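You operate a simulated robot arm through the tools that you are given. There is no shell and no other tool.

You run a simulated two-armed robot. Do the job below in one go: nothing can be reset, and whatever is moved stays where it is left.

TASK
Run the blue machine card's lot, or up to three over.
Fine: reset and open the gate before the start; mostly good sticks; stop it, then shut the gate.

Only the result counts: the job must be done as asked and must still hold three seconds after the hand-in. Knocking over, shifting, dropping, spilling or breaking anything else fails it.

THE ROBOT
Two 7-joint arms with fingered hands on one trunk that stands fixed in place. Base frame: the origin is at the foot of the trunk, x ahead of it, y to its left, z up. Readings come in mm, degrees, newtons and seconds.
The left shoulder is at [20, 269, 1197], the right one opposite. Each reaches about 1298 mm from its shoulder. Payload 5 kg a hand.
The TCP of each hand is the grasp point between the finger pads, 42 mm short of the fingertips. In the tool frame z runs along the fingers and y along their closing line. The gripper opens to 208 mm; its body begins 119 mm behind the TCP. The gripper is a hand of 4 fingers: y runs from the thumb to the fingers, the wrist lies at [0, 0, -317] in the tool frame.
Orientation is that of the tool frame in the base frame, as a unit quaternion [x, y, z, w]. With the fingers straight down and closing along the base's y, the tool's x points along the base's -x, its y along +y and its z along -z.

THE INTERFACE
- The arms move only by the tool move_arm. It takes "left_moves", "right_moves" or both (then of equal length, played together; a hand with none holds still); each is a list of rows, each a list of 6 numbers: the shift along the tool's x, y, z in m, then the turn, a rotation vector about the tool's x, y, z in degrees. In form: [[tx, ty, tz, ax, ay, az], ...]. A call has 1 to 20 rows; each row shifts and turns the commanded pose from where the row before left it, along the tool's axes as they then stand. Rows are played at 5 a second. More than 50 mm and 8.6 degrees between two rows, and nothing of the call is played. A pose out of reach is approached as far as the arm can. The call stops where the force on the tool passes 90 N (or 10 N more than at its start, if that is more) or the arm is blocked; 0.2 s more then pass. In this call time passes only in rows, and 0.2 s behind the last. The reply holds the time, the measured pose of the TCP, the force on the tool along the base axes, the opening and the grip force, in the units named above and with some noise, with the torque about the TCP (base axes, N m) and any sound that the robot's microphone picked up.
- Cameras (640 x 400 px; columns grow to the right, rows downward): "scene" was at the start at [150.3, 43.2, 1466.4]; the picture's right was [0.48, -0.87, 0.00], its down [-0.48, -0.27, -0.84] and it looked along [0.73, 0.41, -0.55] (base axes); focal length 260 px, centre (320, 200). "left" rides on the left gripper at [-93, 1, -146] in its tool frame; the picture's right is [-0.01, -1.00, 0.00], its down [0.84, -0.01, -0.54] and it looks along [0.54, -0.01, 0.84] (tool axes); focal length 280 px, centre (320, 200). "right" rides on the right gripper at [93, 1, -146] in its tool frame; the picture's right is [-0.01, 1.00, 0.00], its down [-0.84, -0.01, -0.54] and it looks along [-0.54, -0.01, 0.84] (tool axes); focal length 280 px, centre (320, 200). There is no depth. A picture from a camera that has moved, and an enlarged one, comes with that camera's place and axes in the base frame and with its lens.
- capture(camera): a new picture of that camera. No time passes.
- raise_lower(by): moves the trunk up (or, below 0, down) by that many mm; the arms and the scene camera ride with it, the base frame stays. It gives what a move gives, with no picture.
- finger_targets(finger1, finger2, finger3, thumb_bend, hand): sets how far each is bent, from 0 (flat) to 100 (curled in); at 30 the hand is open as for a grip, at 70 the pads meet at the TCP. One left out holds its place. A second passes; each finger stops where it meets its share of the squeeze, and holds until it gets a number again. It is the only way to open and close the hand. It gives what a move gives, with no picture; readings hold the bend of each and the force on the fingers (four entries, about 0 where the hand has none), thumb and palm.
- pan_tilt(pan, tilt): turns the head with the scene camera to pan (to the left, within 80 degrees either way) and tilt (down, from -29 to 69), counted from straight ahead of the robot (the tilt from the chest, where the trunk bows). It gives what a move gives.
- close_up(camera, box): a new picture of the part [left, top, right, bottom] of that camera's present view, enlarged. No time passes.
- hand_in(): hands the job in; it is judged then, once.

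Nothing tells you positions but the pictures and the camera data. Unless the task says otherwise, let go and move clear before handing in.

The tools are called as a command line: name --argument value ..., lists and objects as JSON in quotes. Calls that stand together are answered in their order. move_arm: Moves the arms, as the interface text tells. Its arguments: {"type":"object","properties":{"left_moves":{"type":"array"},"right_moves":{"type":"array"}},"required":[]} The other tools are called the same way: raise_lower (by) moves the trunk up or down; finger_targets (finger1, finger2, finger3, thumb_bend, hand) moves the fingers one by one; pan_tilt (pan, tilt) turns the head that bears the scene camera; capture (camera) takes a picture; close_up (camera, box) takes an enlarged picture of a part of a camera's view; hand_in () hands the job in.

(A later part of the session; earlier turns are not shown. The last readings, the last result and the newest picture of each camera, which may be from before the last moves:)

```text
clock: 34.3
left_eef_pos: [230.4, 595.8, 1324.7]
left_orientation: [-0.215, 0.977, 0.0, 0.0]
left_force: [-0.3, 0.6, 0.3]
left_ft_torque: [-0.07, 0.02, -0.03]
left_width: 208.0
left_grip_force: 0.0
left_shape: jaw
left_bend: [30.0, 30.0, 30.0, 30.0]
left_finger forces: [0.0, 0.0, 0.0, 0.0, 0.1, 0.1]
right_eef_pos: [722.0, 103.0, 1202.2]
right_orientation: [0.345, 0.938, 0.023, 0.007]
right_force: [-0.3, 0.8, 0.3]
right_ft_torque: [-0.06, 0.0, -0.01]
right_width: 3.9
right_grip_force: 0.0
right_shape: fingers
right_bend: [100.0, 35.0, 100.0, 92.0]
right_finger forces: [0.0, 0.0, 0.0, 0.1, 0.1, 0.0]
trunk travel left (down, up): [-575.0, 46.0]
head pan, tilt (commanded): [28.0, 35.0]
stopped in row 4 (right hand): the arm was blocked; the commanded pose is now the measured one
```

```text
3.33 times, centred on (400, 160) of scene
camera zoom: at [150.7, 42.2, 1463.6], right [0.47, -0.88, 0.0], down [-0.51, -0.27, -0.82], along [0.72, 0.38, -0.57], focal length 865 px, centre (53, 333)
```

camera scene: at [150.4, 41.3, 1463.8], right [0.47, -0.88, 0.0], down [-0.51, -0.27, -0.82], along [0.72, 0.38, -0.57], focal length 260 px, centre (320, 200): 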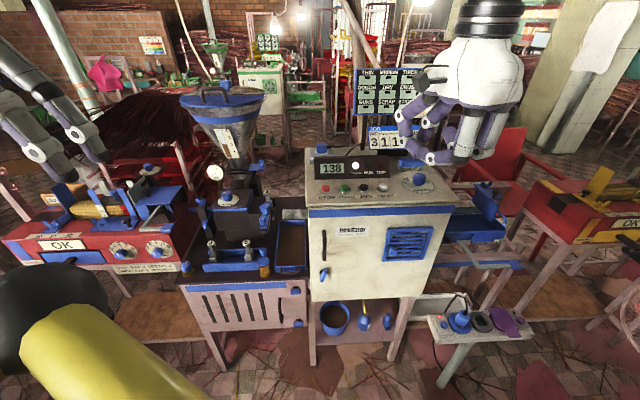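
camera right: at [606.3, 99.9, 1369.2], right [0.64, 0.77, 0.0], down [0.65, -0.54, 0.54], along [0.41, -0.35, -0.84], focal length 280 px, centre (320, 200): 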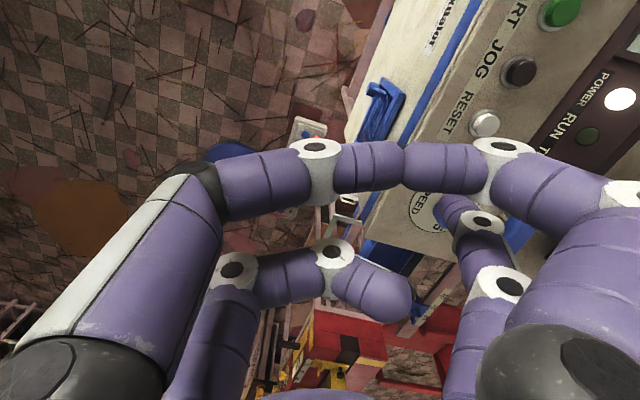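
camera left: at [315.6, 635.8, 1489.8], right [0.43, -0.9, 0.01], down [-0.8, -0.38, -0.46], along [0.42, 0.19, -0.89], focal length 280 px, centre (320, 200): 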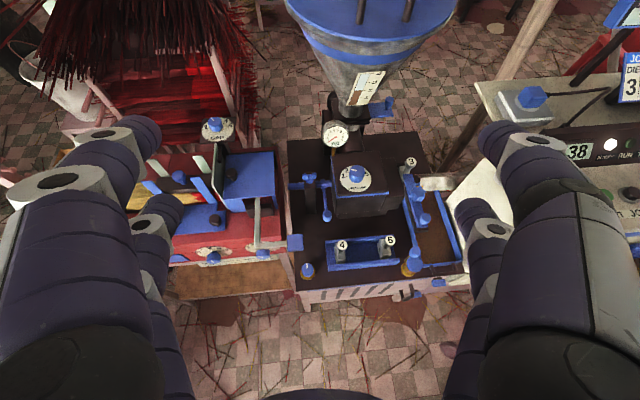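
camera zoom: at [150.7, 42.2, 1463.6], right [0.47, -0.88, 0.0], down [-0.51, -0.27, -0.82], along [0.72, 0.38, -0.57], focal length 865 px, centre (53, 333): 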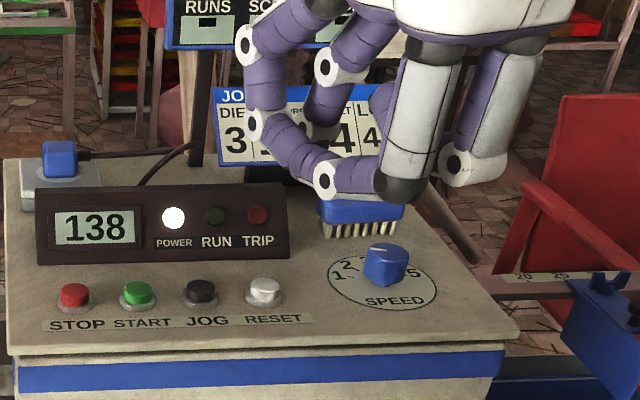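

The arm got blocked though the tool feels no force; a link may have met something. I'll look up along the arm before going further.

pan_tilt --pan 0 --tilt 0

capture --camera "scene"

pan_tilt --pan -20 --tilt -20

capture --camera "scene"

capture --camera "left"

```text
clock: 35.4
left_eef_pos: [230.6, 595.4, 1324.8]
left_orientation: [-0.215, 0.977, 0.001, 0.001]
left_force: [-0.5, 0.2, 0.5]
left_ft_torque: [0.04, 0.01, 0.02]
left_width: 208.1
left_grip_force: 0.1
left_shape: jaw
left_bend: [30.0, 30.0, 30.0, 30.0]
left_finger forces: [0.1, 0.1, 0.1, 0.0, 0.1, 0.0]
right_eef_pos: [721.4, 103.6, 1202.1]
right_orientation: [0.346, 0.938, 0.023, 0.006]
right_force: [0.3, 0.2, 0.5]
right_ft_torque: [0.03, -0.01, 0.03]
right_width: 4.2
right_grip_force: 0.1
right_shape: fingers
right_bend: [100.0, 35.0, 100.0, 92.0]
right_finger forces: [0.0, 0.0, 0.0, 0.0, 0.1, 0.0]
trunk travel left (down, up): [-575.0, 46.0]
head pan, tilt (commanded): [0.0, 0.0]
```

```text
taken
camera scene: at [162.5, -0.1, 1519.9], right [0.0, -1.0, 0.0], down [0.0, 0.0, -1.0], along [1.0, 0.0, 0.0], focal length 260 px, centre (320, 200)
```

scene: 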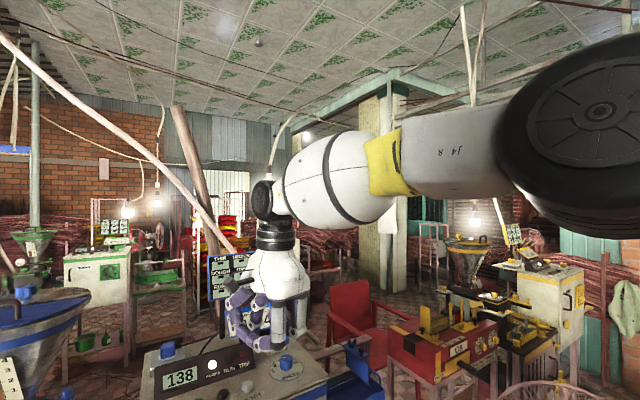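

```text
clock: 36.2
left_eef_pos: [231.9, 595.8, 1324.6]
left_orientation: [-0.215, 0.977, 0.0, 0.001]
left_force: [-0.1, 0.1, 0.8]
left_ft_torque: [0.01, 0.02, -0.01]
left_width: 207.9
left_grip_force: 0.2
left_shape: jaw
left_bend: [30.0, 30.0, 30.0, 30.0]
left_finger forces: [0.1, 0.1, 0.1, 0.0, 0.0, 0.1]
right_eef_pos: [721.9, 102.9, 1201.1]
right_orientation: [0.346, 0.938, 0.023, 0.007]
right_force: [0.8, -0.6, -0.6]
right_ft_torque: [-0.01, -0.02, 0.02]
right_width: 4.2
right_grip_force: 0.0
right_shape: fingers
right_bend: [100.0, 35.0, 100.0, 92.0]
right_finger forces: [0.1, 0.1, 0.1, 0.0, 0.0, 0.0]
trunk travel left (down, up): [-575.0, 46.0]
head pan, tilt (commanded): [-20.0, -20.0]
```

```text
taken
camera scene: at [144.0, -26.0, 1549.1], right [-0.34, -0.94, 0.0], down [0.32, -0.12, -0.94], along [0.88, -0.32, 0.34], focal length 260 px, centre (320, 200)
```

scene: 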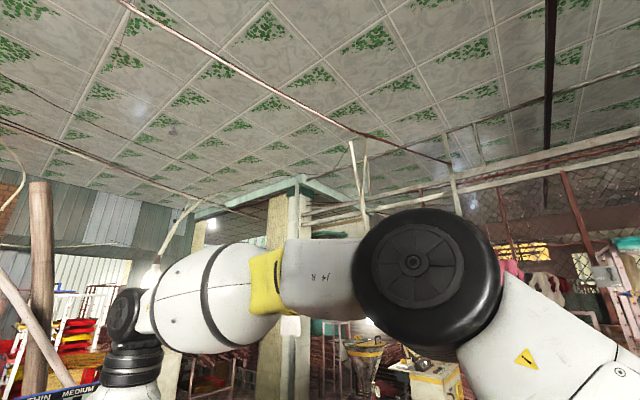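

```text
taken
camera left: at [314.9, 635.8, 1470.8], right [0.43, -0.9, 0.0], down [-0.76, -0.37, 0.54], along [-0.48, -0.23, -0.84], focal length 280 px, centre (320, 200)
```

left: 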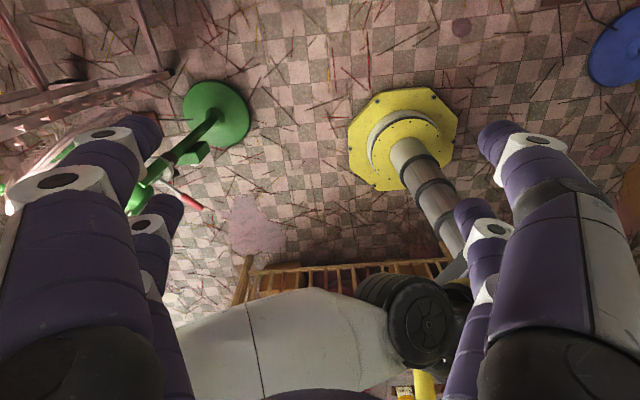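

There's a hanging lamp right by the right wrist. I'll look closely at it before any further move.

pan_tilt --pan 10 --tilt -10

capture --camera "scene"

close_up --camera "scene" --box '[250, 100, 410, 300]'

```text
clock: 37.1
left_eef_pos: [232.7, 595.5, 1324.5]
left_orientation: [-0.216, 0.976, 0.0, 0.001]
left_force: [-0.3, 0.1, -0.8]
left_ft_torque: [0.0, 0.0, 0.04]
left_width: 208.0
left_grip_force: 0.1
left_shape: jaw
left_bend: [30.0, 30.0, 30.0, 30.0]
left_finger forces: [0.0, 0.0, 0.1, 0.0, 0.0, 0.1]
right_eef_pos: [721.7, 104.0, 1199.8]
right_orientation: [0.346, 0.938, 0.023, 0.006]
right_force: [-0.3, 0.3, -0.6]
right_ft_torque: [-0.02, 0.01, 0.02]
right_width: 4.3
right_grip_force: 0.0
right_shape: fingers
right_bend: [100.0, 35.0, 100.0, 92.0]
right_finger forces: [0.1, 0.0, 0.0, 0.0, 0.1, 0.1]
trunk travel left (down, up): [-575.0, 46.0]
head pan, tilt (commanded): [10.0, -10.0]
```

```text
taken
camera scene: at [155.6, 14.7, 1535.2], right [0.17, -0.98, 0.0], down [0.17, 0.03, -0.98], along [0.97, 0.17, 0.17], focal length 260 px, centre (320, 200)
```

scene: 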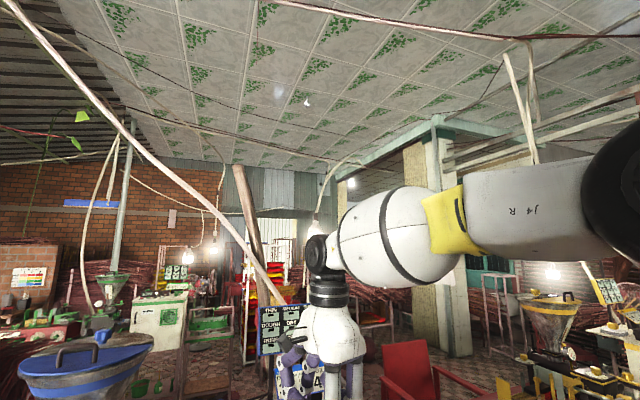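

```text
2.00 times, centred on (330, 200) of scene
camera zoom: at [155.6, 14.7, 1535.2], right [0.17, -0.98, 0.0], down [0.17, 0.03, -0.98], along [0.97, 0.17, 0.17], focal length 519 px, centre (300, 200)
```

zoom: 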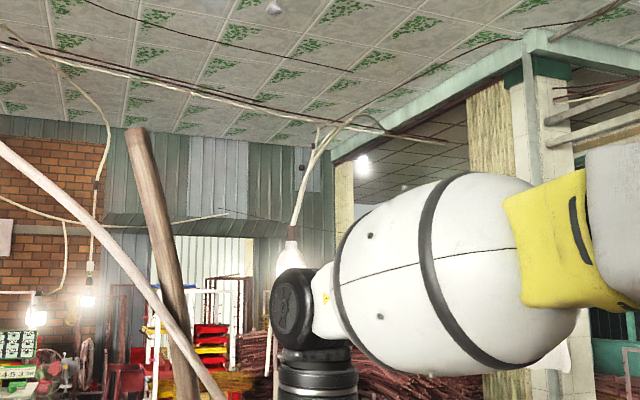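

By parallax the lamp is about 3 m off, so nothing is touched; the right arm is just awkward in this yawed cross-body pose. The left arm sits squarely in front of the buttons, so I'll retract the right arm and use the left for everything.

move_arm --right_moves '[[-0.0062, -0.0198, -0.015, 0, 0, 0], [-0.0062, -0.0198, -0.015, 0, 0, 0], [-0.0051, -0.0399, -0.012, 0, 0, 0], [-0.0051, -0.0399, -0.012, 0, 0, 0], [-0.0051, -0.0399, -0.012, 0, 0, 0], [-0.0051, -0.0399, -0.012, 0, 0, 0], [-0.0051, -0.0399, -0.012, 0, 0, 0], [-0.0051, -0.0399, -0.012, 0, 0, 0], [-0.0051, -0.0399, -0.012, 0, 0, 0], [-0.0051, -0.0399, -0.012, 0, 0, 0], [-0.0051, -0.0399, -0.012, 0, 0, 0]]'

finger_targets --hand "left" --finger1 100 --finger2 100 --finger3 100 --thumb_bend 35

capture --camera "left"

pan_tilt --pan 60 --tilt 20

capture --camera "scene"

```text
clock: 39.5
left_eef_pos: [228.9, 593.5, 1325.3]
left_orientation: [-0.216, 0.976, 0.001, 0.002]
left_force: [-0.8, -1.2, 1.5]
left_ft_torque: [0.12, -0.13, 0.01]
left_width: 208.0
left_grip_force: 0.1
left_shape: jaw
left_bend: [30.0, 30.0, 30.0, 30.0]
left_finger forces: [0.1, 0.0, 0.1, 0.0, 0.1, 0.1]
right_eef_pos: [501.1, -241.6, 1316.6]
right_orientation: [0.344, 0.939, 0.022, 0.007]
right_force: [-0.4, -1.0, 0.7]
right_ft_torque: [0.07, -0.08, 0.0]
right_width: 4.5
right_grip_force: 0.0
right_shape: fingers
right_bend: [100.0, 35.0, 100.0, 92.0]
right_finger forces: [0.1, 0.0, 0.0, 0.1, 0.1, 0.1]
trunk travel left (down, up): [-575.0, 46.0]
head pan, tilt (commanded): [10.0, -10.0]
```

```text
clock: 40.5
left_eef_pos: [232.1, 596.4, 1324.7]
left_orientation: [-0.216, 0.976, 0.0, 0.0]
left_force: [0.4, 0.4, -0.1]
left_ft_torque: [-0.1, 0.05, 0.02]
left_width: 92.9
left_grip_force: 0.1
left_shape: fingers
left_bend: [100.0, 72.0, 72.0, 35.0]
left_finger forces: [0.0, 0.0, 0.1, 0.0, 0.0, 0.0]
right_eef_pos: [503.7, -240.6, 1318.5]
right_orientation: [0.345, 0.938, 0.022, 0.006]
right_force: [0.3, -0.2, 0.2]
right_ft_torque: [-0.06, 0.07, 0.0]
right_width: 4.1
right_grip_force: 0.1
right_shape: fingers
right_bend: [100.0, 35.0, 100.0, 92.0]
right_finger forces: [0.1, 0.0, 0.0, 0.0, 0.0, 0.0]
trunk travel left (down, up): [-575.0, 46.0]
head pan, tilt (commanded): [10.0, -10.0]
```

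```text
taken
camera left: at [315.3, 636.6, 1470.3], right [0.43, -0.9, 0.0], down [-0.76, -0.37, 0.54], along [-0.48, -0.23, -0.84], focal length 280 px, centre (320, 200)
```

left: 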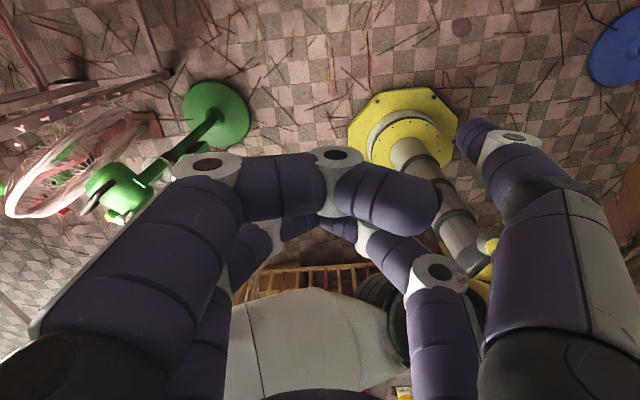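

```text
clock: 41.7
left_eef_pos: [230.9, 596.4, 1325.1]
left_orientation: [-0.215, 0.977, 0.0, 0.001]
left_force: [-0.2, 0.2, 0.4]
left_ft_torque: [-0.03, 0.02, 0.01]
left_width: 93.1
left_grip_force: 0.1
left_shape: fingers
left_bend: [100.0, 72.0, 72.0, 35.0]
left_finger forces: [0.1, 0.1, 0.1, 0.1, 0.1, 0.0]
right_eef_pos: [503.5, -240.8, 1317.0]
right_orientation: [0.345, 0.938, 0.022, 0.007]
right_force: [-0.4, -0.1, 0.5]
right_ft_torque: [-0.02, 0.02, -0.01]
right_width: 4.3
right_grip_force: 0.1
right_shape: fingers
right_bend: [100.0, 35.0, 100.0, 92.0]
right_finger forces: [0.0, 0.1, 0.0, 0.0, 0.0, 0.0]
trunk travel left (down, up): [-575.0, 46.0]
head pan, tilt (commanded): [60.0, 20.0]
```

```text
taken
camera scene: at [119.3, 80.7, 1487.6], right [0.87, -0.5, 0.0], down [-0.17, -0.3, -0.94], along [0.47, 0.81, -0.34], focal length 260 px, centre (320, 200)
```

scene: 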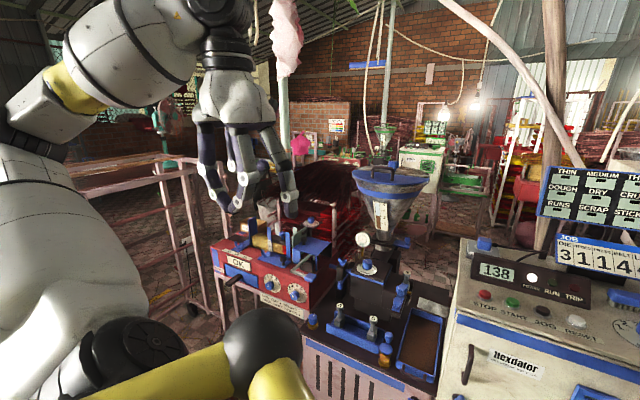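

Fingers 2 and 3 met each other half way; I'll curl them one after the other.

finger_targets --hand "left" --finger1 100 --finger2 100 --finger3 20 --thumb_bend 35

finger_targets --hand "left" --finger2 100 --finger3 100

capture --camera "left"

close_up --camera "scene" --box '[170, 70, 330, 230]'

```text
clock: 42.7
left_eef_pos: [231.2, 595.7, 1324.8]
left_orientation: [-0.216, 0.976, 0.0, 0.0]
left_force: [0.1, -0.5, 0.4]
left_ft_torque: [0.0, 0.01, -0.01]
left_width: 93.1
left_grip_force: 0.1
left_shape: fingers
left_bend: [100.0, 100.0, 20.0, 35.0]
left_finger forces: [0.0, 0.1, 0.1, 0.0, 0.0, 0.0]
right_eef_pos: [503.3, -239.0, 1317.3]
right_orientation: [0.345, 0.938, 0.021, 0.006]
right_force: [-0.2, 0.5, 0.0]
right_ft_torque: [-0.02, 0.02, -0.01]
right_width: 4.5
right_grip_force: 0.0
right_shape: fingers
right_bend: [100.0, 35.0, 100.0, 92.0]
right_finger forces: [0.1, 0.0, 0.0, 0.1, 0.0, 0.0]
trunk travel left (down, up): [-575.0, 46.0]
head pan, tilt (commanded): [60.0, 20.0]
```

```text
clock: 43.7
left_eef_pos: [232.3, 595.1, 1325.0]
left_orientation: [-0.216, 0.976, 0.0, 0.001]
left_force: [0.9, 0.6, -0.9]
left_ft_torque: [-0.01, 0.01, -0.02]
left_width: 93.0
left_grip_force: 0.0
left_shape: fingers
left_bend: [100.0, 100.0, 86.0, 35.0]
left_finger forces: [0.0, 0.0, 0.0, 0.0, 0.0, 0.0]
right_eef_pos: [503.3, -240.0, 1317.4]
right_orientation: [0.344, 0.939, 0.022, 0.007]
right_force: [0.6, 0.2, -0.1]
right_ft_torque: [-0.03, 0.01, 0.0]
right_width: 4.2
right_grip_force: 0.0
right_shape: fingers
right_bend: [100.0, 35.0, 100.0, 92.0]
right_finger forces: [0.0, 0.0, 0.0, 0.0, 0.0, 0.0]
trunk travel left (down, up): [-575.0, 46.0]
head pan, tilt (commanded): [60.0, 20.0]
```

```text
taken
camera left: at [314.9, 635.9, 1470.8], right [0.43, -0.9, 0.0], down [-0.76, -0.37, 0.54], along [-0.48, -0.23, -0.84], focal length 280 px, centre (320, 200)
```

left: 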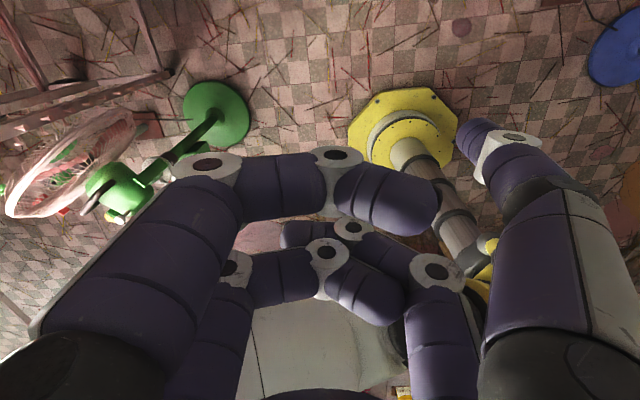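

```text
2.50 times, centred on (250, 150) of scene
camera zoom: at [119.1, 80.7, 1487.6], right [0.87, -0.5, 0.0], down [-0.17, -0.3, -0.94], along [0.47, 0.81, -0.34], focal length 649 px, centre (495, 325)
```

zoom: 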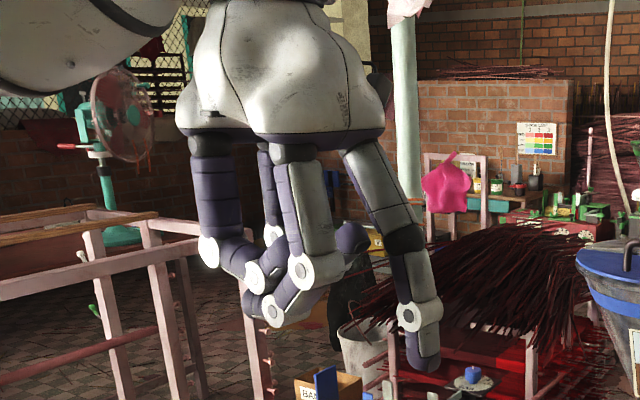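

The left thumb now points (tip about tool (-35, -109, 44)). I'll move the left hand to above RESET at TCP (728, 267, 1200) while un-yawing the right hand.

move_arm --left_moves '[[-0.02234, -0.03627, 0.00893, 0, 0, 0], [-0.02234, -0.03627, 0.00893, 0, 0, 0], [-0.02234, -0.03627, 0.00893, 0, 0, 0], [-0.02234, -0.03627, 0.00893, 0, 0, 0], [-0.02234, -0.03627, 0.00893, 0, 0, 0], [-0.02234, -0.03627, 0.00893, 0, 0, 0], [-0.02234, -0.03627, 0.00893, 0, 0, 0], [-0.02234, -0.03627, 0.00893, 0, 0, 0], [-0.02234, -0.03627, 0.00893, 0, 0, 0], [-0.02234, -0.03627, 0.00893, 0, 0, 0], [-0.02234, -0.03627, 0.00893, 0, 0, 0], [-0.02234, -0.03627, 0.00893, 0, 0, 0], [-0.02234, -0.03627, 0.00893, 0, 0, 0], [-0.02234, -0.03627, 0.00893, 0, 0, 0]]' --right_moves '[[0, 0, 0, 0, 0, -8], [0, 0, 0, 0, 0, -8], [0, 0, 0, 0, 0, -8], [0, 0, 0, 0, 0, -8], [0, 0, 0, 0, 0, -8], [0, 0, 0, 0, 0, -8], [0, 0, 0, 0, 0, -8], [0, 0, 0, 0, 0, -8], [0, 0, 0, 0, 0, 0], [0, 0, 0, 0, 0, 0], [0, 0, 0, 0, 0, 0], [0, 0, 0, 0, 0, 0], [0, 0, 0, 0, 0, 0], [0, 0, 0, 0, 0, 0]]'

capture --camera "left"

pan_tilt --pan 20 --tilt 32

capture --camera "scene"

```text
clock: 46.9
left_eef_pos: [728.9, 269.2, 1241.8]
left_orientation: [-0.217, 0.976, -0.003, 0.03]
left_force: [1.5, 0.8, -1.1]
left_ft_torque: [-0.12, 0.18, 0.05]
left_width: 93.2
left_grip_force: 0.0
left_shape: fingers
left_bend: [100.0, 100.0, 87.0, 35.0]
left_finger forces: [0.1, 0.1, 0.0, 0.0, 0.0, 0.0]
right_eef_pos: [506.1, -239.6, 1317.1]
right_orientation: [-0.205, 0.978, 0.015, 0.016]
right_force: [1.6, 0.7, -0.5]
right_ft_torque: [0.02, 0.28, 0.01]
right_width: 4.3
right_grip_force: 0.2
right_shape: fingers
right_bend: [100.0, 35.0, 100.0, 92.0]
right_finger forces: [0.0, 0.0, 0.0, 0.0, 0.0, 0.1]
trunk travel left (down, up): [-575.0, 46.0]
head pan, tilt (commanded): [60.0, 20.0]
stopped in row 14 (left hand): the arm was blocked; the commanded pose is now the measured one
```

```text
taken
camera left: at [803.5, 309.0, 1392.3], right [0.44, -0.9, 0.02], down [-0.79, -0.37, 0.49], along [-0.43, -0.23, -0.87], focal length 280 px, centre (320, 200)
```

left: 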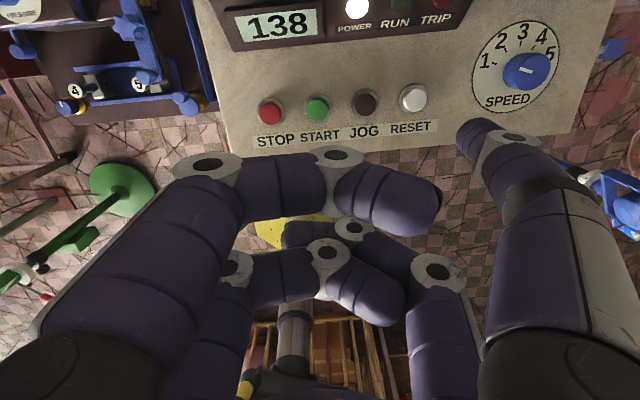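

```text
clock: 48.0
left_eef_pos: [726.1, 268.8, 1241.3]
left_orientation: [-0.217, 0.976, -0.003, 0.03]
left_force: [-0.7, -0.5, -0.4]
left_ft_torque: [0.01, -0.11, -0.03]
left_width: 93.1
left_grip_force: 0.0
left_shape: fingers
left_bend: [100.0, 100.0, 87.0, 35.0]
left_finger forces: [0.0, 0.0, 0.0, 0.0, 0.1, 0.0]
right_eef_pos: [502.1, -240.2, 1319.3]
right_orientation: [-0.206, 0.978, 0.014, 0.017]
right_force: [-0.6, -0.3, 0.3]
right_ft_torque: [-0.02, -0.06, -0.02]
right_width: 4.3
right_grip_force: 0.0
right_shape: fingers
right_bend: [100.0, 35.0, 100.0, 92.0]
right_finger forces: [0.0, 0.0, 0.0, 0.0, 0.0, 0.1]
trunk travel left (down, up): [-575.0, 46.0]
head pan, tilt (commanded): [20.0, 32.0]
```

```text
taken
camera scene: at [156.2, 30.8, 1468.6], right [0.34, -0.94, 0.0], down [-0.5, -0.18, -0.85], along [0.8, 0.29, -0.53], focal length 260 px, centre (320, 200)
```

scene: 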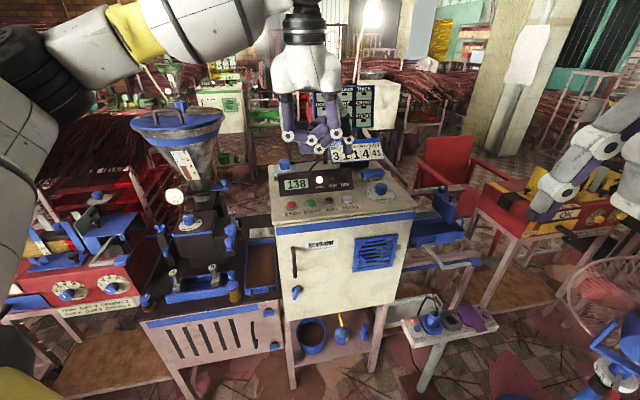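

Again the arm stops descending at this posture, with no tool force. Let me look at the left arm's links to see why.

pan_tilt --pan 35 --tilt -5

capture --camera "scene"

pan_tilt --pan 75 --tilt 10

capture --camera "scene"

```text
clock: 49.0
left_eef_pos: [727.7, 268.2, 1241.0]
left_orientation: [-0.217, 0.976, -0.002, 0.029]
left_force: [0.6, 0.4, -0.2]
left_ft_torque: [-0.02, 0.02, 0.01]
left_width: 93.2
left_grip_force: 0.0
left_shape: fingers
left_bend: [100.0, 100.0, 87.0, 35.0]
left_finger forces: [0.0, 0.0, 0.0, 0.0, 0.0, 0.0]
right_eef_pos: [503.3, -240.7, 1318.3]
right_orientation: [-0.206, 0.978, 0.014, 0.018]
right_force: [0.0, -0.3, 0.2]
right_ft_torque: [0.0, 0.0, 0.0]
right_width: 3.9
right_grip_force: 0.0
right_shape: fingers
right_bend: [100.0, 35.0, 100.0, 92.0]
right_finger forces: [0.1, 0.0, 0.1, 0.0, 0.0, 0.1]
trunk travel left (down, up): [-575.0, 46.0]
head pan, tilt (commanded): [35.0, -5.0]
```

```text
taken
camera scene: at [144.4, 50.3, 1527.5], right [0.57, -0.82, 0.0], down [0.07, 0.05, -1.0], along [0.82, 0.57, 0.09], focal length 260 px, centre (320, 200)
```

scene: 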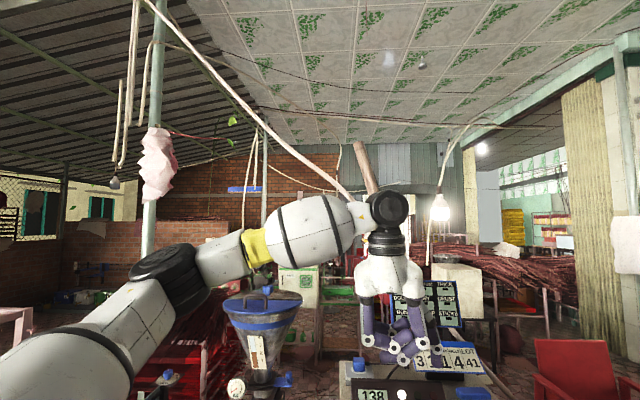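

```text
clock: 50.1
left_eef_pos: [725.9, 268.4, 1240.0]
left_orientation: [-0.217, 0.976, -0.003, 0.03]
left_force: [0.5, -0.3, -0.3]
left_ft_torque: [0.01, -0.01, -0.03]
left_width: 93.4
left_grip_force: 0.1
left_shape: fingers
left_bend: [100.0, 100.0, 87.0, 35.0]
left_finger forces: [0.0, 0.0, 0.0, 0.1, 0.0, 0.1]
right_eef_pos: [503.9, -240.3, 1319.2]
right_orientation: [-0.206, 0.978, 0.015, 0.018]
right_force: [0.8, 0.4, -0.4]
right_ft_torque: [-0.02, -0.01, 0.01]
right_width: 4.2
right_grip_force: 0.1
right_shape: fingers
right_bend: [100.0, 35.0, 100.0, 92.0]
right_finger forces: [0.0, 0.0, 0.1, 0.0, 0.1, 0.1]
trunk travel left (down, up): [-575.0, 46.0]
head pan, tilt (commanded): [75.0, 10.0]
```

```text
taken
camera scene: at [96.7, 89.9, 1503.9], right [0.97, -0.26, 0.0], down [-0.04, -0.17, -0.98], along [0.26, 0.95, -0.17], focal length 260 px, centre (320, 200)
```

scene: 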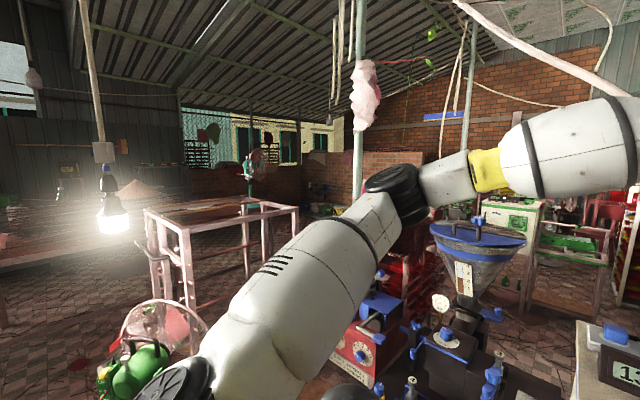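

Nothing touches the arm; it is a posture limit when reaching low. I'll raise the hand a bit and instead lower the trunk 200 mm, which leaves the arm in a comfortable posture.

move_arm --left_moves '[[0, 0, -0.03, 0, 0, 0], [0, 0, -0.03, 0, 0, 0], [0, 0, -0.03, 0, 0, 0]]'

raise_lower --by -200

pan_tilt --pan 24 --tilt 22

capture --camera "scene"

capture --camera "left"

```text
clock: 50.9
left_eef_pos: [711.2, 287.7, 1299.2]
left_orientation: [-0.217, 0.976, -0.004, 0.03]
left_force: [-0.8, 1.1, 0.7]
left_ft_torque: [0.01, -0.22, -0.02]
left_width: 93.1
left_grip_force: 0.0
left_shape: fingers
left_bend: [100.0, 100.0, 87.0, 35.0]
left_finger forces: [0.1, 0.0, 0.0, 0.1, 0.1, 0.1]
left hand out of reach, approached as far as the arm can: row 1, 2, 3
right_eef_pos: [500.2, -240.7, 1320.0]
right_orientation: [-0.207, 0.978, 0.014, 0.018]
right_force: [-2.6, 0.1, 0.9]
right_ft_torque: [0.0, -0.29, -0.01]
right_width: 4.3
right_grip_force: 0.0
right_shape: fingers
right_bend: [100.0, 35.0, 100.0, 92.0]
right_finger forces: [0.0, 0.1, 0.0, 0.1, 0.0, 0.0]
trunk travel left (down, up): [-575.0, 46.0]
head pan, tilt (commanded): [75.0, 10.0]
```

```text
clock: 53.0
left_eef_pos: [712.0, 288.8, 1097.8]
left_orientation: [-0.216, 0.976, -0.003, 0.031]
left_force: [-0.6, -0.5, 0.5]
left_ft_torque: [-0.04, 0.01, 0.01]
left_width: 93.5
left_grip_force: 0.2
left_shape: fingers
left_bend: [100.0, 100.0, 87.0, 35.0]
left_finger forces: [0.0, 0.1, 0.0, 0.0, 0.2, 0.1]
right_eef_pos: [502.4, -240.4, 1118.7]
right_orientation: [-0.205, 0.978, 0.013, 0.018]
right_force: [-0.4, -0.1, 0.1]
right_ft_torque: [0.01, -0.02, 0.0]
right_width: 4.3
right_grip_force: 0.1
right_shape: fingers
right_bend: [100.0, 35.0, 100.0, 92.0]
right_finger forces: [0.0, 0.1, 0.0, 0.0, 0.0, 0.1]
trunk travel left (down, up): [-375.0, 246.0]
head pan, tilt (commanded): [75.0, 10.0]
```

```text
clock: 54.2
left_eef_pos: [712.2, 288.7, 1096.8]
left_orientation: [-0.217, 0.976, -0.003, 0.029]
left_force: [-0.9, -0.9, -0.4]
left_ft_torque: [-0.05, -0.01, -0.03]
left_width: 93.4
left_grip_force: 0.3
left_shape: fingers
left_bend: [100.0, 100.0, 87.0, 35.0]
left_finger forces: [0.0, 0.0, 0.1, 0.1, 0.4, 0.0]
right_eef_pos: [503.1, -239.8, 1117.7]
right_orientation: [-0.206, 0.978, 0.014, 0.017]
right_force: [-0.3, 0.1, -0.6]
right_ft_torque: [-0.01, -0.02, 0.01]
right_width: 4.3
right_grip_force: 0.1
right_shape: fingers
right_bend: [100.0, 35.0, 100.0, 92.0]
right_finger forces: [0.1, 0.0, 0.1, 0.0, 0.0, 0.0]
trunk travel left (down, up): [-375.0, 246.0]
head pan, tilt (commanded): [24.0, 22.0]
```

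```text
taken
camera scene: at [173.1, 37.9, 1281.8], right [0.41, -0.91, 0.0], down [-0.34, -0.15, -0.93], along [0.85, 0.38, -0.37], focal length 260 px, centre (320, 200)
```

scene: 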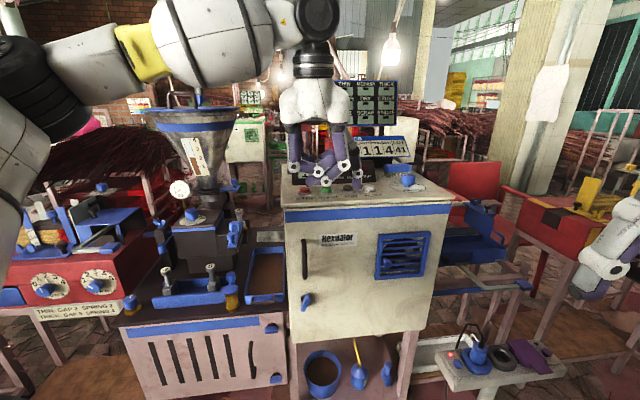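

```text
taken
camera left: at [787.4, 328.8, 1247.4], right [0.44, -0.9, 0.02], down [-0.79, -0.37, 0.49], along [-0.43, -0.23, -0.87], focal length 280 px, centre (320, 200)
```

left: 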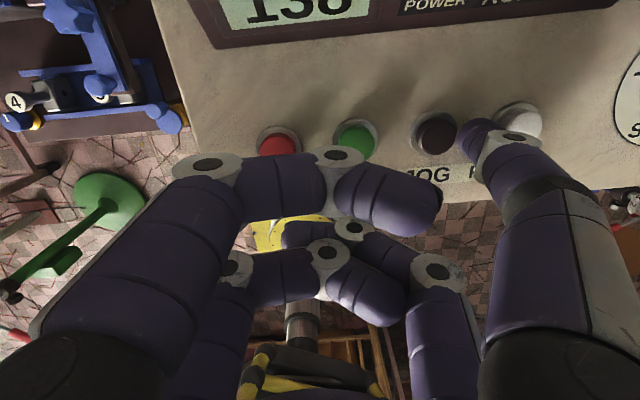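

The thumb tip is now between JOG and RESET, a few mm above the panel. I'll lift 30 mm with the trunk, shift 27 mm along the row onto RESET and check.

raise_lower --by 30

move_arm --left_moves '[[-0.001, -0.0135, 0, 0, 0, 0], [-0.001, -0.0135, 0, 0, 0, 0]]'

capture --camera "left"

close_up --camera "scene" --box '[270, 110, 430, 230]'

```text
clock: 55.0
left_eef_pos: [713.2, 290.0, 1124.2]
left_orientation: [-0.216, 0.976, -0.003, 0.029]
left_force: [1.1, 0.2, -0.9]
left_ft_torque: [0.01, 0.12, 0.02]
left_width: 93.3
left_grip_force: 0.1
left_shape: fingers
left_bend: [100.0, 100.0, 87.0, 35.0]
left_finger forces: [0.0, 0.1, 0.0, 0.1, 0.1, 0.0]
right_eef_pos: [504.4, -241.6, 1147.3]
right_orientation: [-0.205, 0.978, 0.014, 0.017]
right_force: [1.3, -0.2, -1.1]
right_ft_torque: [-0.01, 0.06, -0.01]
right_width: 4.3
right_grip_force: 0.0
right_shape: fingers
right_bend: [100.0, 35.0, 100.0, 92.0]
right_finger forces: [0.0, 0.0, 0.0, 0.0, 0.0, 0.0]
trunk travel left (down, up): [-405.0, 216.0]
head pan, tilt (commanded): [24.0, 22.0]
```

```text
clock: 55.6
left_eef_pos: [715.3, 281.1, 1122.5]
left_orientation: [-0.218, 0.975, -0.003, 0.029]
left_force: [0.2, 0.1, -0.3]
left_ft_torque: [0.0, 0.1, 0.02]
left_width: 93.5
left_grip_force: 0.0
left_shape: fingers
left_bend: [100.0, 100.0, 87.0, 35.0]
left_finger forces: [0.0, 0.0, 0.0, 0.0, 0.1, 0.1]
left hand out of reach, approached as far as the arm can: row 1, 2
right_eef_pos: [503.4, -240.6, 1148.5]
right_orientation: [-0.206, 0.978, 0.014, 0.016]
right_force: [0.9, 0.3, -0.5]
right_ft_torque: [0.06, 0.14, -0.01]
right_width: 4.5
right_grip_force: 0.1
right_shape: fingers
right_bend: [100.0, 35.0, 100.0, 92.0]
right_finger forces: [0.0, 0.1, 0.1, 0.0, 0.0, 0.0]
trunk travel left (down, up): [-405.0, 216.0]
head pan, tilt (commanded): [24.0, 22.0]
```

```text
taken
camera left: at [790.4, 320.5, 1274.0], right [0.44, -0.9, 0.02], down [-0.79, -0.37, 0.49], along [-0.43, -0.23, -0.87], focal length 280 px, centre (320, 200)
```

left: 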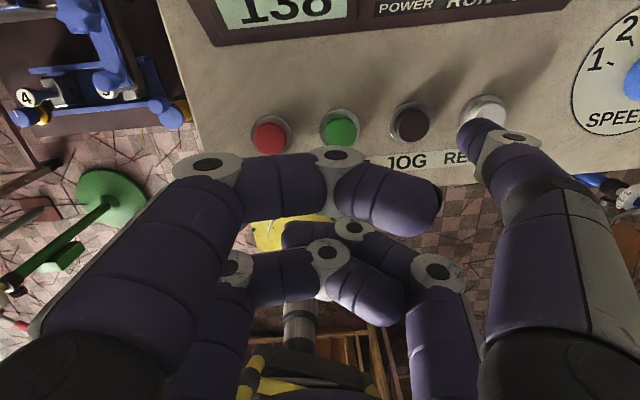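

```text
3.33 times, centred on (350, 170) of scene
camera zoom: at [168.7, 37.7, 1312.6], right [0.41, -0.91, 0.0], down [-0.34, -0.15, -0.93], along [0.85, 0.38, -0.37], focal length 865 px, centre (220, 300)
```

zoom: 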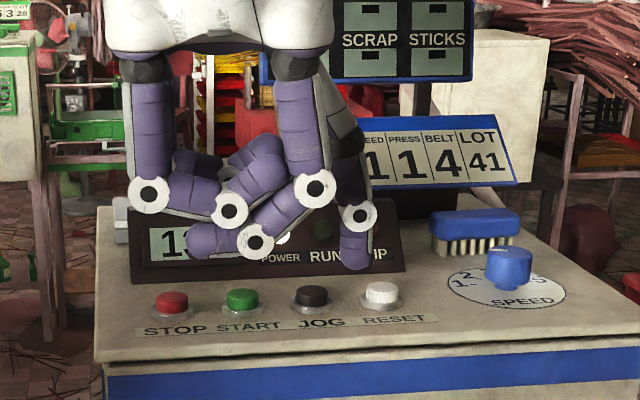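

The arm is nearly straight here, hence the stalls. A forward tilt of the hand will bring the wrist closer; then a rear digit (finger3) is the better pointer. I'll back off first, then reshape and tilt.

move_arm --left_moves '[[0.03, 0, -0.01, 0, 0, 0], [0.04, 0, -0.01, 0, 0, 0], [0.04, 0, -0.01, 0, 0, 0], [0.04, 0, -0.01, 0, 0, 0], [0.04, 0, -0.01, 0, 0, 0], [0.04, 0, 0, 0, 0, 0]]'

finger_targets --hand "left" --finger1 100 --finger2 100 --finger3 35 --thumb_bend 100

move_arm --left_moves '[[0, 0, 0, 0, -8, 0], [0, 0, 0, 0, -8, 0], [0, 0, 0, 0, -8, 0], [0, 0, 0, 0, -8, 0]]'

capture --camera "left"

capture --camera "scene"

```text
clock: 57.0
left_eef_pos: [506.1, 182.7, 1162.2]
left_orientation: [-0.217, 0.976, -0.004, 0.028]
left_force: [-0.6, -0.4, 0.1]
left_ft_torque: [0.03, -0.05, 0.0]
left_width: 93.2
left_grip_force: 0.1
left_shape: fingers
left_bend: [100.0, 100.0, 87.0, 35.0]
left_finger forces: [0.1, 0.1, 0.0, 0.0, 0.0, 0.0]
right_eef_pos: [503.2, -240.4, 1149.4]
right_orientation: [-0.205, 0.978, 0.013, 0.018]
right_force: [0.1, -0.1, 0.1]
right_ft_torque: [0.04, 0.01, 0.01]
right_width: 4.1
right_grip_force: 0.0
right_shape: fingers
right_bend: [100.0, 35.0, 100.0, 92.0]
right_finger forces: [0.1, 0.0, 0.1, 0.1, 0.0, 0.1]
trunk travel left (down, up): [-405.0, 216.0]
head pan, tilt (commanded): [24.0, 22.0]
```

```text
clock: 58.0
left_eef_pos: [506.1, 183.0, 1161.4]
left_orientation: [-0.216, 0.976, -0.004, 0.029]
left_force: [-0.4, -0.1, -0.4]
left_ft_torque: [0.0, -0.02, 0.0]
left_width: 55.3
left_grip_force: 0.1
left_shape: fingers
left_bend: [100.0, 100.0, 35.0, 84.0]
left_finger forces: [0.0, 0.1, 0.0, 0.1, 0.0, 0.0]
right_eef_pos: [501.9, -240.3, 1148.3]
right_orientation: [-0.205, 0.978, 0.014, 0.018]
right_force: [0.0, 0.6, -0.3]
right_ft_torque: [0.01, -0.01, -0.03]
right_width: 4.4
right_grip_force: 0.0
right_shape: fingers
right_bend: [100.0, 35.0, 100.0, 92.0]
right_finger forces: [0.1, 0.0, 0.1, 0.1, 0.0, 0.1]
trunk travel left (down, up): [-405.0, 216.0]
head pan, tilt (commanded): [24.0, 22.0]
```

```text
clock: 59.0
left_eef_pos: [500.8, 214.8, 1159.5]
left_orientation: [-0.21, 0.929, 0.056, 0.299]
left_force: [-2.3, 1.3, 0.3]
left_ft_torque: [-0.13, -0.22, -0.15]
left_width: 55.2
left_grip_force: 0.1
left_shape: fingers
left_bend: [100.0, 100.0, 35.0, 84.0]
left_finger forces: [0.0, 0.0, 0.0, 0.0, 0.0, 0.0]
left hand out of reach, approached as far as the arm can: row 2, 4
right_eef_pos: [500.8, -237.6, 1149.8]
right_orientation: [-0.207, 0.978, 0.014, 0.018]
right_force: [-2.2, 1.2, 1.7]
right_ft_torque: [-0.21, -0.3, -0.06]
right_width: 4.3
right_grip_force: 0.0
right_shape: fingers
right_bend: [100.0, 35.0, 100.0, 92.0]
right_finger forces: [0.1, 0.0, 0.1, 0.0, 0.0, 0.0]
trunk travel left (down, up): [-405.0, 216.0]
head pan, tilt (commanded): [24.0, 22.0]
```

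```text
taken
camera left: at [490.0, 216.7, 1332.4], right [0.44, -0.9, 0.03], down [-0.9, -0.44, -0.05], along [0.06, -0.01, -1.0], focal length 280 px, centre (320, 200)
```

left: 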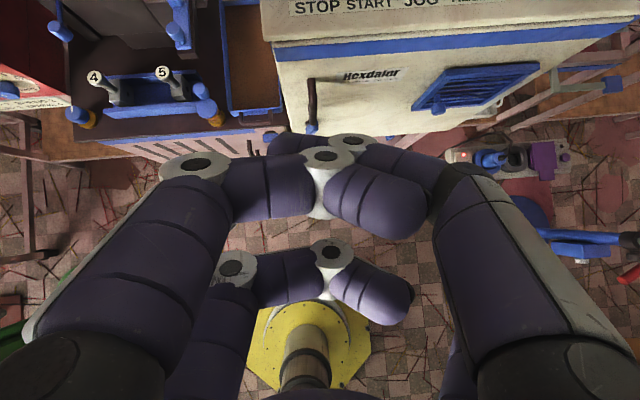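

```text
taken
camera scene: at [166.2, 39.3, 1312.6], right [0.41, -0.91, 0.0], down [-0.34, -0.15, -0.93], along [0.85, 0.38, -0.37], focal length 260 px, centre (320, 200)
```

scene: 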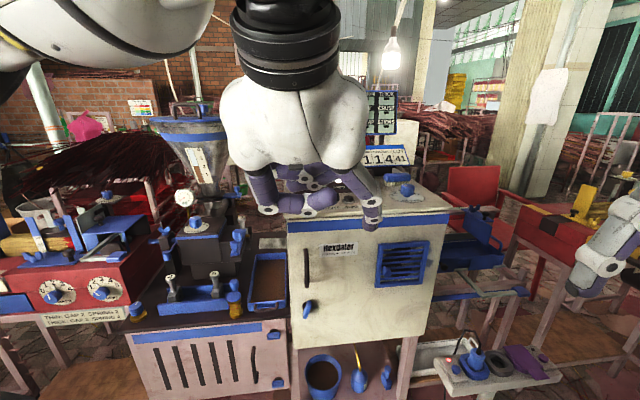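

Tilted about 35° with finger3 as pointer. Now forward to above RESET, tip planned ~50 mm above the button.

move_arm --left_moves '[[-0.0359, -0.0082, 0.02575, 0, 0, 0], [-0.0359, -0.0082, 0.02575, 0, 0, 0], [-0.0359, -0.0082, 0.02575, 0, 0, 0], [-0.0359, -0.0082, 0.02575, 0, 0, 0], [-0.0359, -0.0082, 0.02575, 0, 0, 0], [-0.0359, -0.0082, 0.02575, 0, 0, 0]]'

capture --camera "left"

close_up --camera "scene" --box '[260, 100, 440, 240]'

```text
clock: 60.4
left_eef_pos: [765.4, 282.2, 1154.2]
left_orientation: [-0.209, 0.93, 0.058, 0.296]
left_force: [1.8, 0.5, -1.8]
left_ft_torque: [-0.03, 0.05, 0.02]
left_width: 54.9
left_grip_force: 0.2
left_shape: fingers
left_bend: [100.0, 100.0, 35.0, 85.0]
left_finger forces: [0.1, 0.0, 0.0, 0.0, 0.0, 0.0]
right_eef_pos: [505.2, -239.7, 1146.7]
right_orientation: [-0.206, 0.978, 0.014, 0.016]
right_force: [1.5, 1.2, -0.6]
right_ft_torque: [-0.04, 0.19, 0.02]
right_width: 4.2
right_grip_force: 0.1
right_shape: fingers
right_bend: [100.0, 35.0, 100.0, 92.0]
right_finger forces: [0.0, 0.0, 0.1, 0.1, 0.1, 0.0]
trunk travel left (down, up): [-405.0, 216.0]
head pan, tilt (commanded): [24.0, 22.0]
```

```text
taken
camera left: at [755.5, 283.2, 1327.9], right [0.43, -0.9, 0.03], down [-0.9, -0.44, -0.04], along [0.05, 0.0, -1.0], focal length 280 px, centre (320, 200)
```

left: 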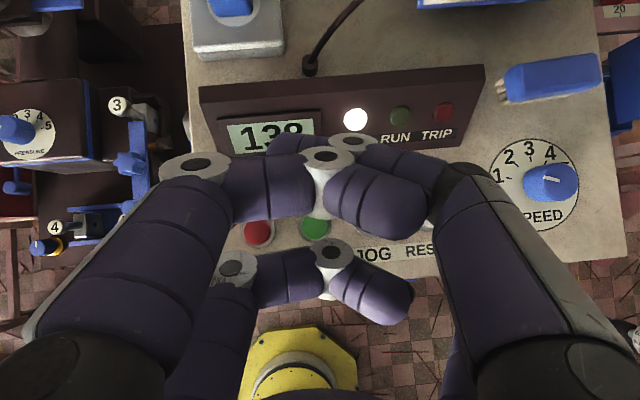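

```text
2.86 times, centred on (350, 170) of scene
camera zoom: at [169.3, 38.2, 1312.0], right [0.41, -0.91, 0.0], down [-0.34, -0.15, -0.93], along [0.85, 0.38, -0.38], focal length 742 px, centre (234, 286)
```

zoom: 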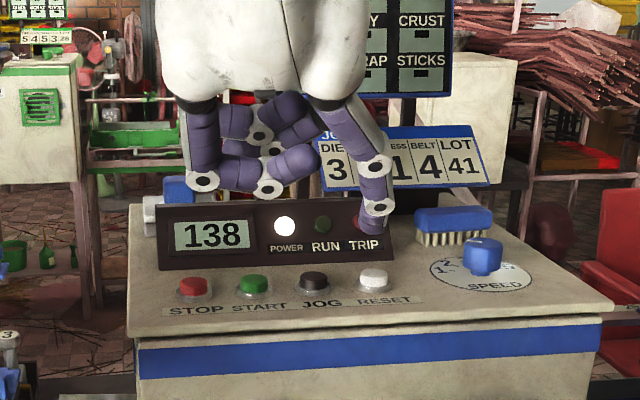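

The pointer is above RESET in the head view. I'll tilt 8° more for clearance from the display, re-centre, and lower in small steps.

move_arm --left_moves '[[0, 0, 0, 0, -8, 0], [0.009, 0.0018, -0.0085, 0, 0, 0], [0.0068, 0.0002, 0.0073, 0, 0, 0], [0.0068, 0.0002, 0.0073, 0, 0, 0]]'

close_up --camera "scene" --box '[280, 120, 440, 240]'

capture --camera "left"

```text
clock: 61.4
left_eef_pos: [751.0, 277.5, 1138.6]
left_orientation: [-0.205, 0.907, 0.072, 0.361]
left_force: [-0.8, 0.1, 0.2]
left_ft_torque: [0.0, -0.02, -0.01]
left_width: 55.1
left_grip_force: 0.1
left_shape: fingers
left_bend: [100.0, 100.0, 35.0, 85.0]
left_finger forces: [0.1, 0.1, 0.1, 0.1, 0.0, 0.0]
right_eef_pos: [503.5, -239.7, 1148.9]
right_orientation: [-0.207, 0.978, 0.014, 0.018]
right_force: [-0.1, 0.5, -0.1]
right_ft_torque: [-0.03, 0.0, 0.02]
right_width: 4.4
right_grip_force: 0.0
right_shape: fingers
right_bend: [100.0, 35.0, 100.0, 92.0]
right_finger forces: [0.0, 0.0, 0.0, 0.0, 0.0, 0.1]
trunk travel left (down, up): [-405.0, 216.0]
head pan, tilt (commanded): [24.0, 22.0]
```

```text
3.33 times, centred on (360, 180) of scene
camera zoom: at [167.9, 37.8, 1312.7], right [0.41, -0.91, 0.0], down [-0.34, -0.15, -0.93], along [0.85, 0.38, -0.37], focal length 865 px, centre (187, 267)
```

zoom: 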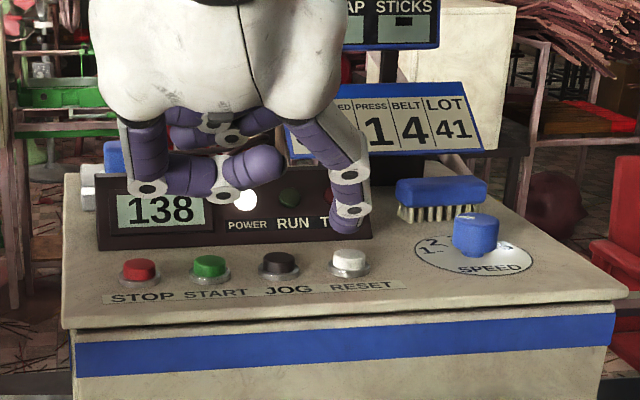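

```text
taken
camera left: at [719.4, 268.9, 1308.0], right [0.43, -0.9, 0.03], down [-0.88, -0.43, -0.18], along [0.18, 0.05, -0.98], focal length 280 px, centre (320, 200)
```

left: 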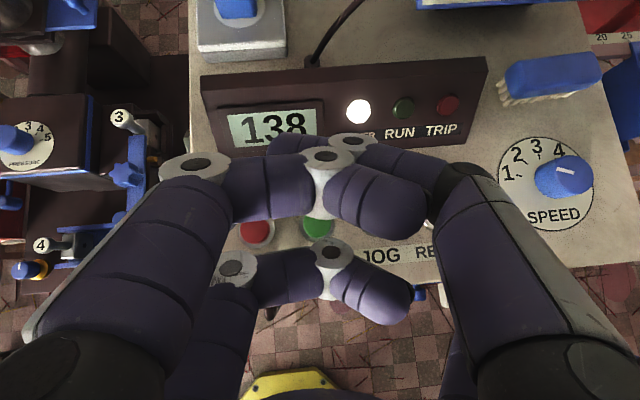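

The wrist camera now sees the dials almost from overhead; zooming on both to double check settings.

close_up --camera "left" --box '[490, 125, 610, 235]'

close_up --camera "left" --box '[0, 90, 160, 190]'

```text
3.64 times, centred on (550, 180) of left
camera zoom: at [719.4, 268.9, 1308.0], right [0.43, -0.9, 0.03], down [-0.88, -0.43, -0.18], along [0.18, 0.05, -0.98], focal length 1020 px, centre (-516, 273)
```

zoom: 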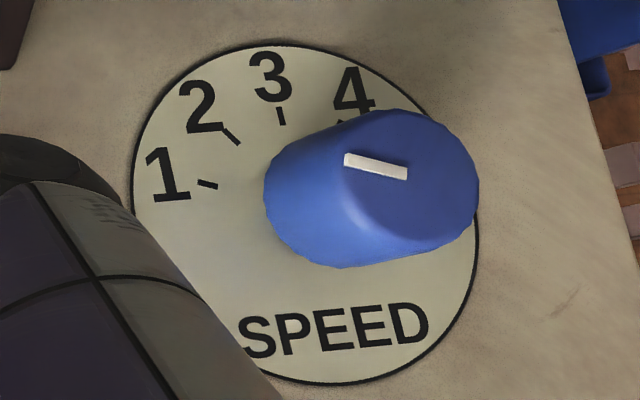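

```text
4.00 times, centred on (80, 140) of left
camera zoom: at [719.4, 268.9, 1308.0], right [0.43, -0.9, 0.03], down [-0.88, -0.43, -0.18], along [0.18, 0.05, -0.98], focal length 1122 px, centre (1280, 440)
```

zoom: 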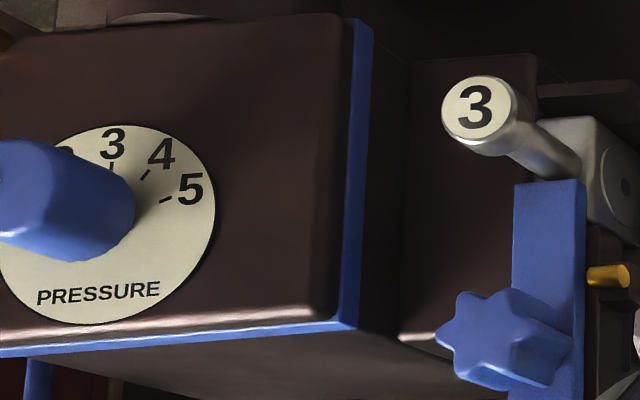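

Speed is confirmed at 1. Lowering onto RESET in 5 mm steps.

move_arm --left_moves '[[0.0034, 0.0001, 0.0037, 0, 0, 0], [0.0034, 0.0001, 0.0037, 0, 0, 0], [0.0034, 0.0001, 0.0037, 0, 0, 0]]'

close_up --camera "scene" --box '[280, 120, 440, 240]'

```text
clock: 62.2
left_eef_pos: [751.3, 278.7, 1123.0]
left_orientation: [-0.204, 0.907, 0.071, 0.361]
left_force: [0.1, -0.1, 0.6]
left_ft_torque: [-0.01, 0.02, 0.0]
left_width: 55.1
left_grip_force: 0.1
left_shape: fingers
left_bend: [100.0, 100.0, 35.0, 85.0]
left_finger forces: [0.1, 0.0, 0.1, 0.1, 0.1, 0.0]
right_eef_pos: [502.8, -240.6, 1148.6]
right_orientation: [-0.206, 0.978, 0.014, 0.018]
right_force: [0.3, -0.4, 0.5]
right_ft_torque: [-0.03, -0.01, -0.02]
right_width: 4.2
right_grip_force: 0.0
right_shape: fingers
right_bend: [100.0, 35.0, 100.0, 92.0]
right_finger forces: [0.0, 0.1, 0.1, 0.1, 0.0, 0.1]
trunk travel left (down, up): [-405.0, 216.0]
head pan, tilt (commanded): [24.0, 22.0]
```

```text
3.33 times, centred on (360, 180) of scene
camera zoom: at [168.0, 37.8, 1312.6], right [0.41, -0.91, 0.0], down [-0.34, -0.15, -0.93], along [0.85, 0.38, -0.37], focal length 865 px, centre (187, 267)
```

zoom: 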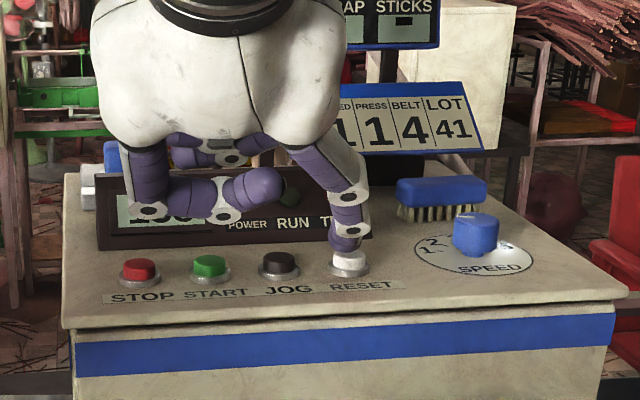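

The tip is right on the white button's top. Pressing gently.

move_arm --left_moves '[[0.0027, 0.0001, 0.003, 0, 0, 0], [0.0027, 0.0001, 0.003, 0, 0, 0]]'

close_up --camera "scene" --box '[280, 120, 440, 240]'

```text
clock: 62.8
left_eef_pos: [752.0, 278.5, 1114.1]
left_orientation: [-0.205, 0.907, 0.07, 0.362]
left_force: [0.0, -0.7, 1.8]
left_ft_torque: [-0.21, -0.1, -0.05]
left_width: 55.6
left_grip_force: 1.4
left_shape: fingers
left_bend: [100.0, 100.0, 35.0, 85.0]
left_finger forces: [0.0, 0.0, 2.3, 0.2, 0.0, 0.0]
right_eef_pos: [503.2, -240.1, 1148.3]
right_orientation: [-0.206, 0.978, 0.014, 0.017]
right_force: [0.0, 0.4, -0.4]
right_ft_torque: [0.03, -0.03, 0.03]
right_width: 4.3
right_grip_force: 0.1
right_shape: fingers
right_bend: [100.0, 35.0, 100.0, 92.0]
right_finger forces: [0.1, 0.0, 0.0, 0.0, 0.2, 0.0]
trunk travel left (down, up): [-405.0, 216.0]
head pan, tilt (commanded): [24.0, 22.0]
heard: click
```

```text
3.33 times, centred on (360, 180) of scene
camera zoom: at [167.8, 37.9, 1312.7], right [0.41, -0.91, 0.0], down [-0.34, -0.15, -0.93], along [0.85, 0.38, -0.37], focal length 865 px, centre (187, 267)
```

zoom: 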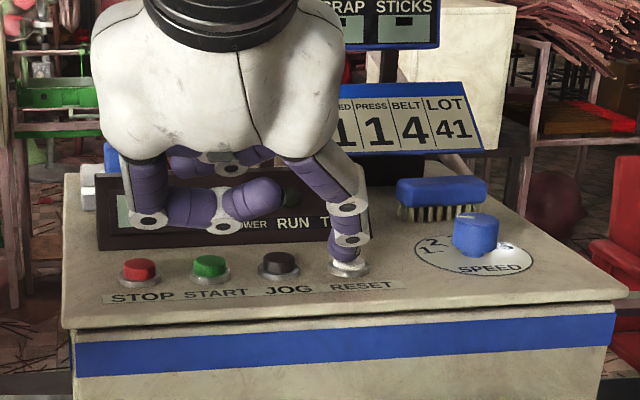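

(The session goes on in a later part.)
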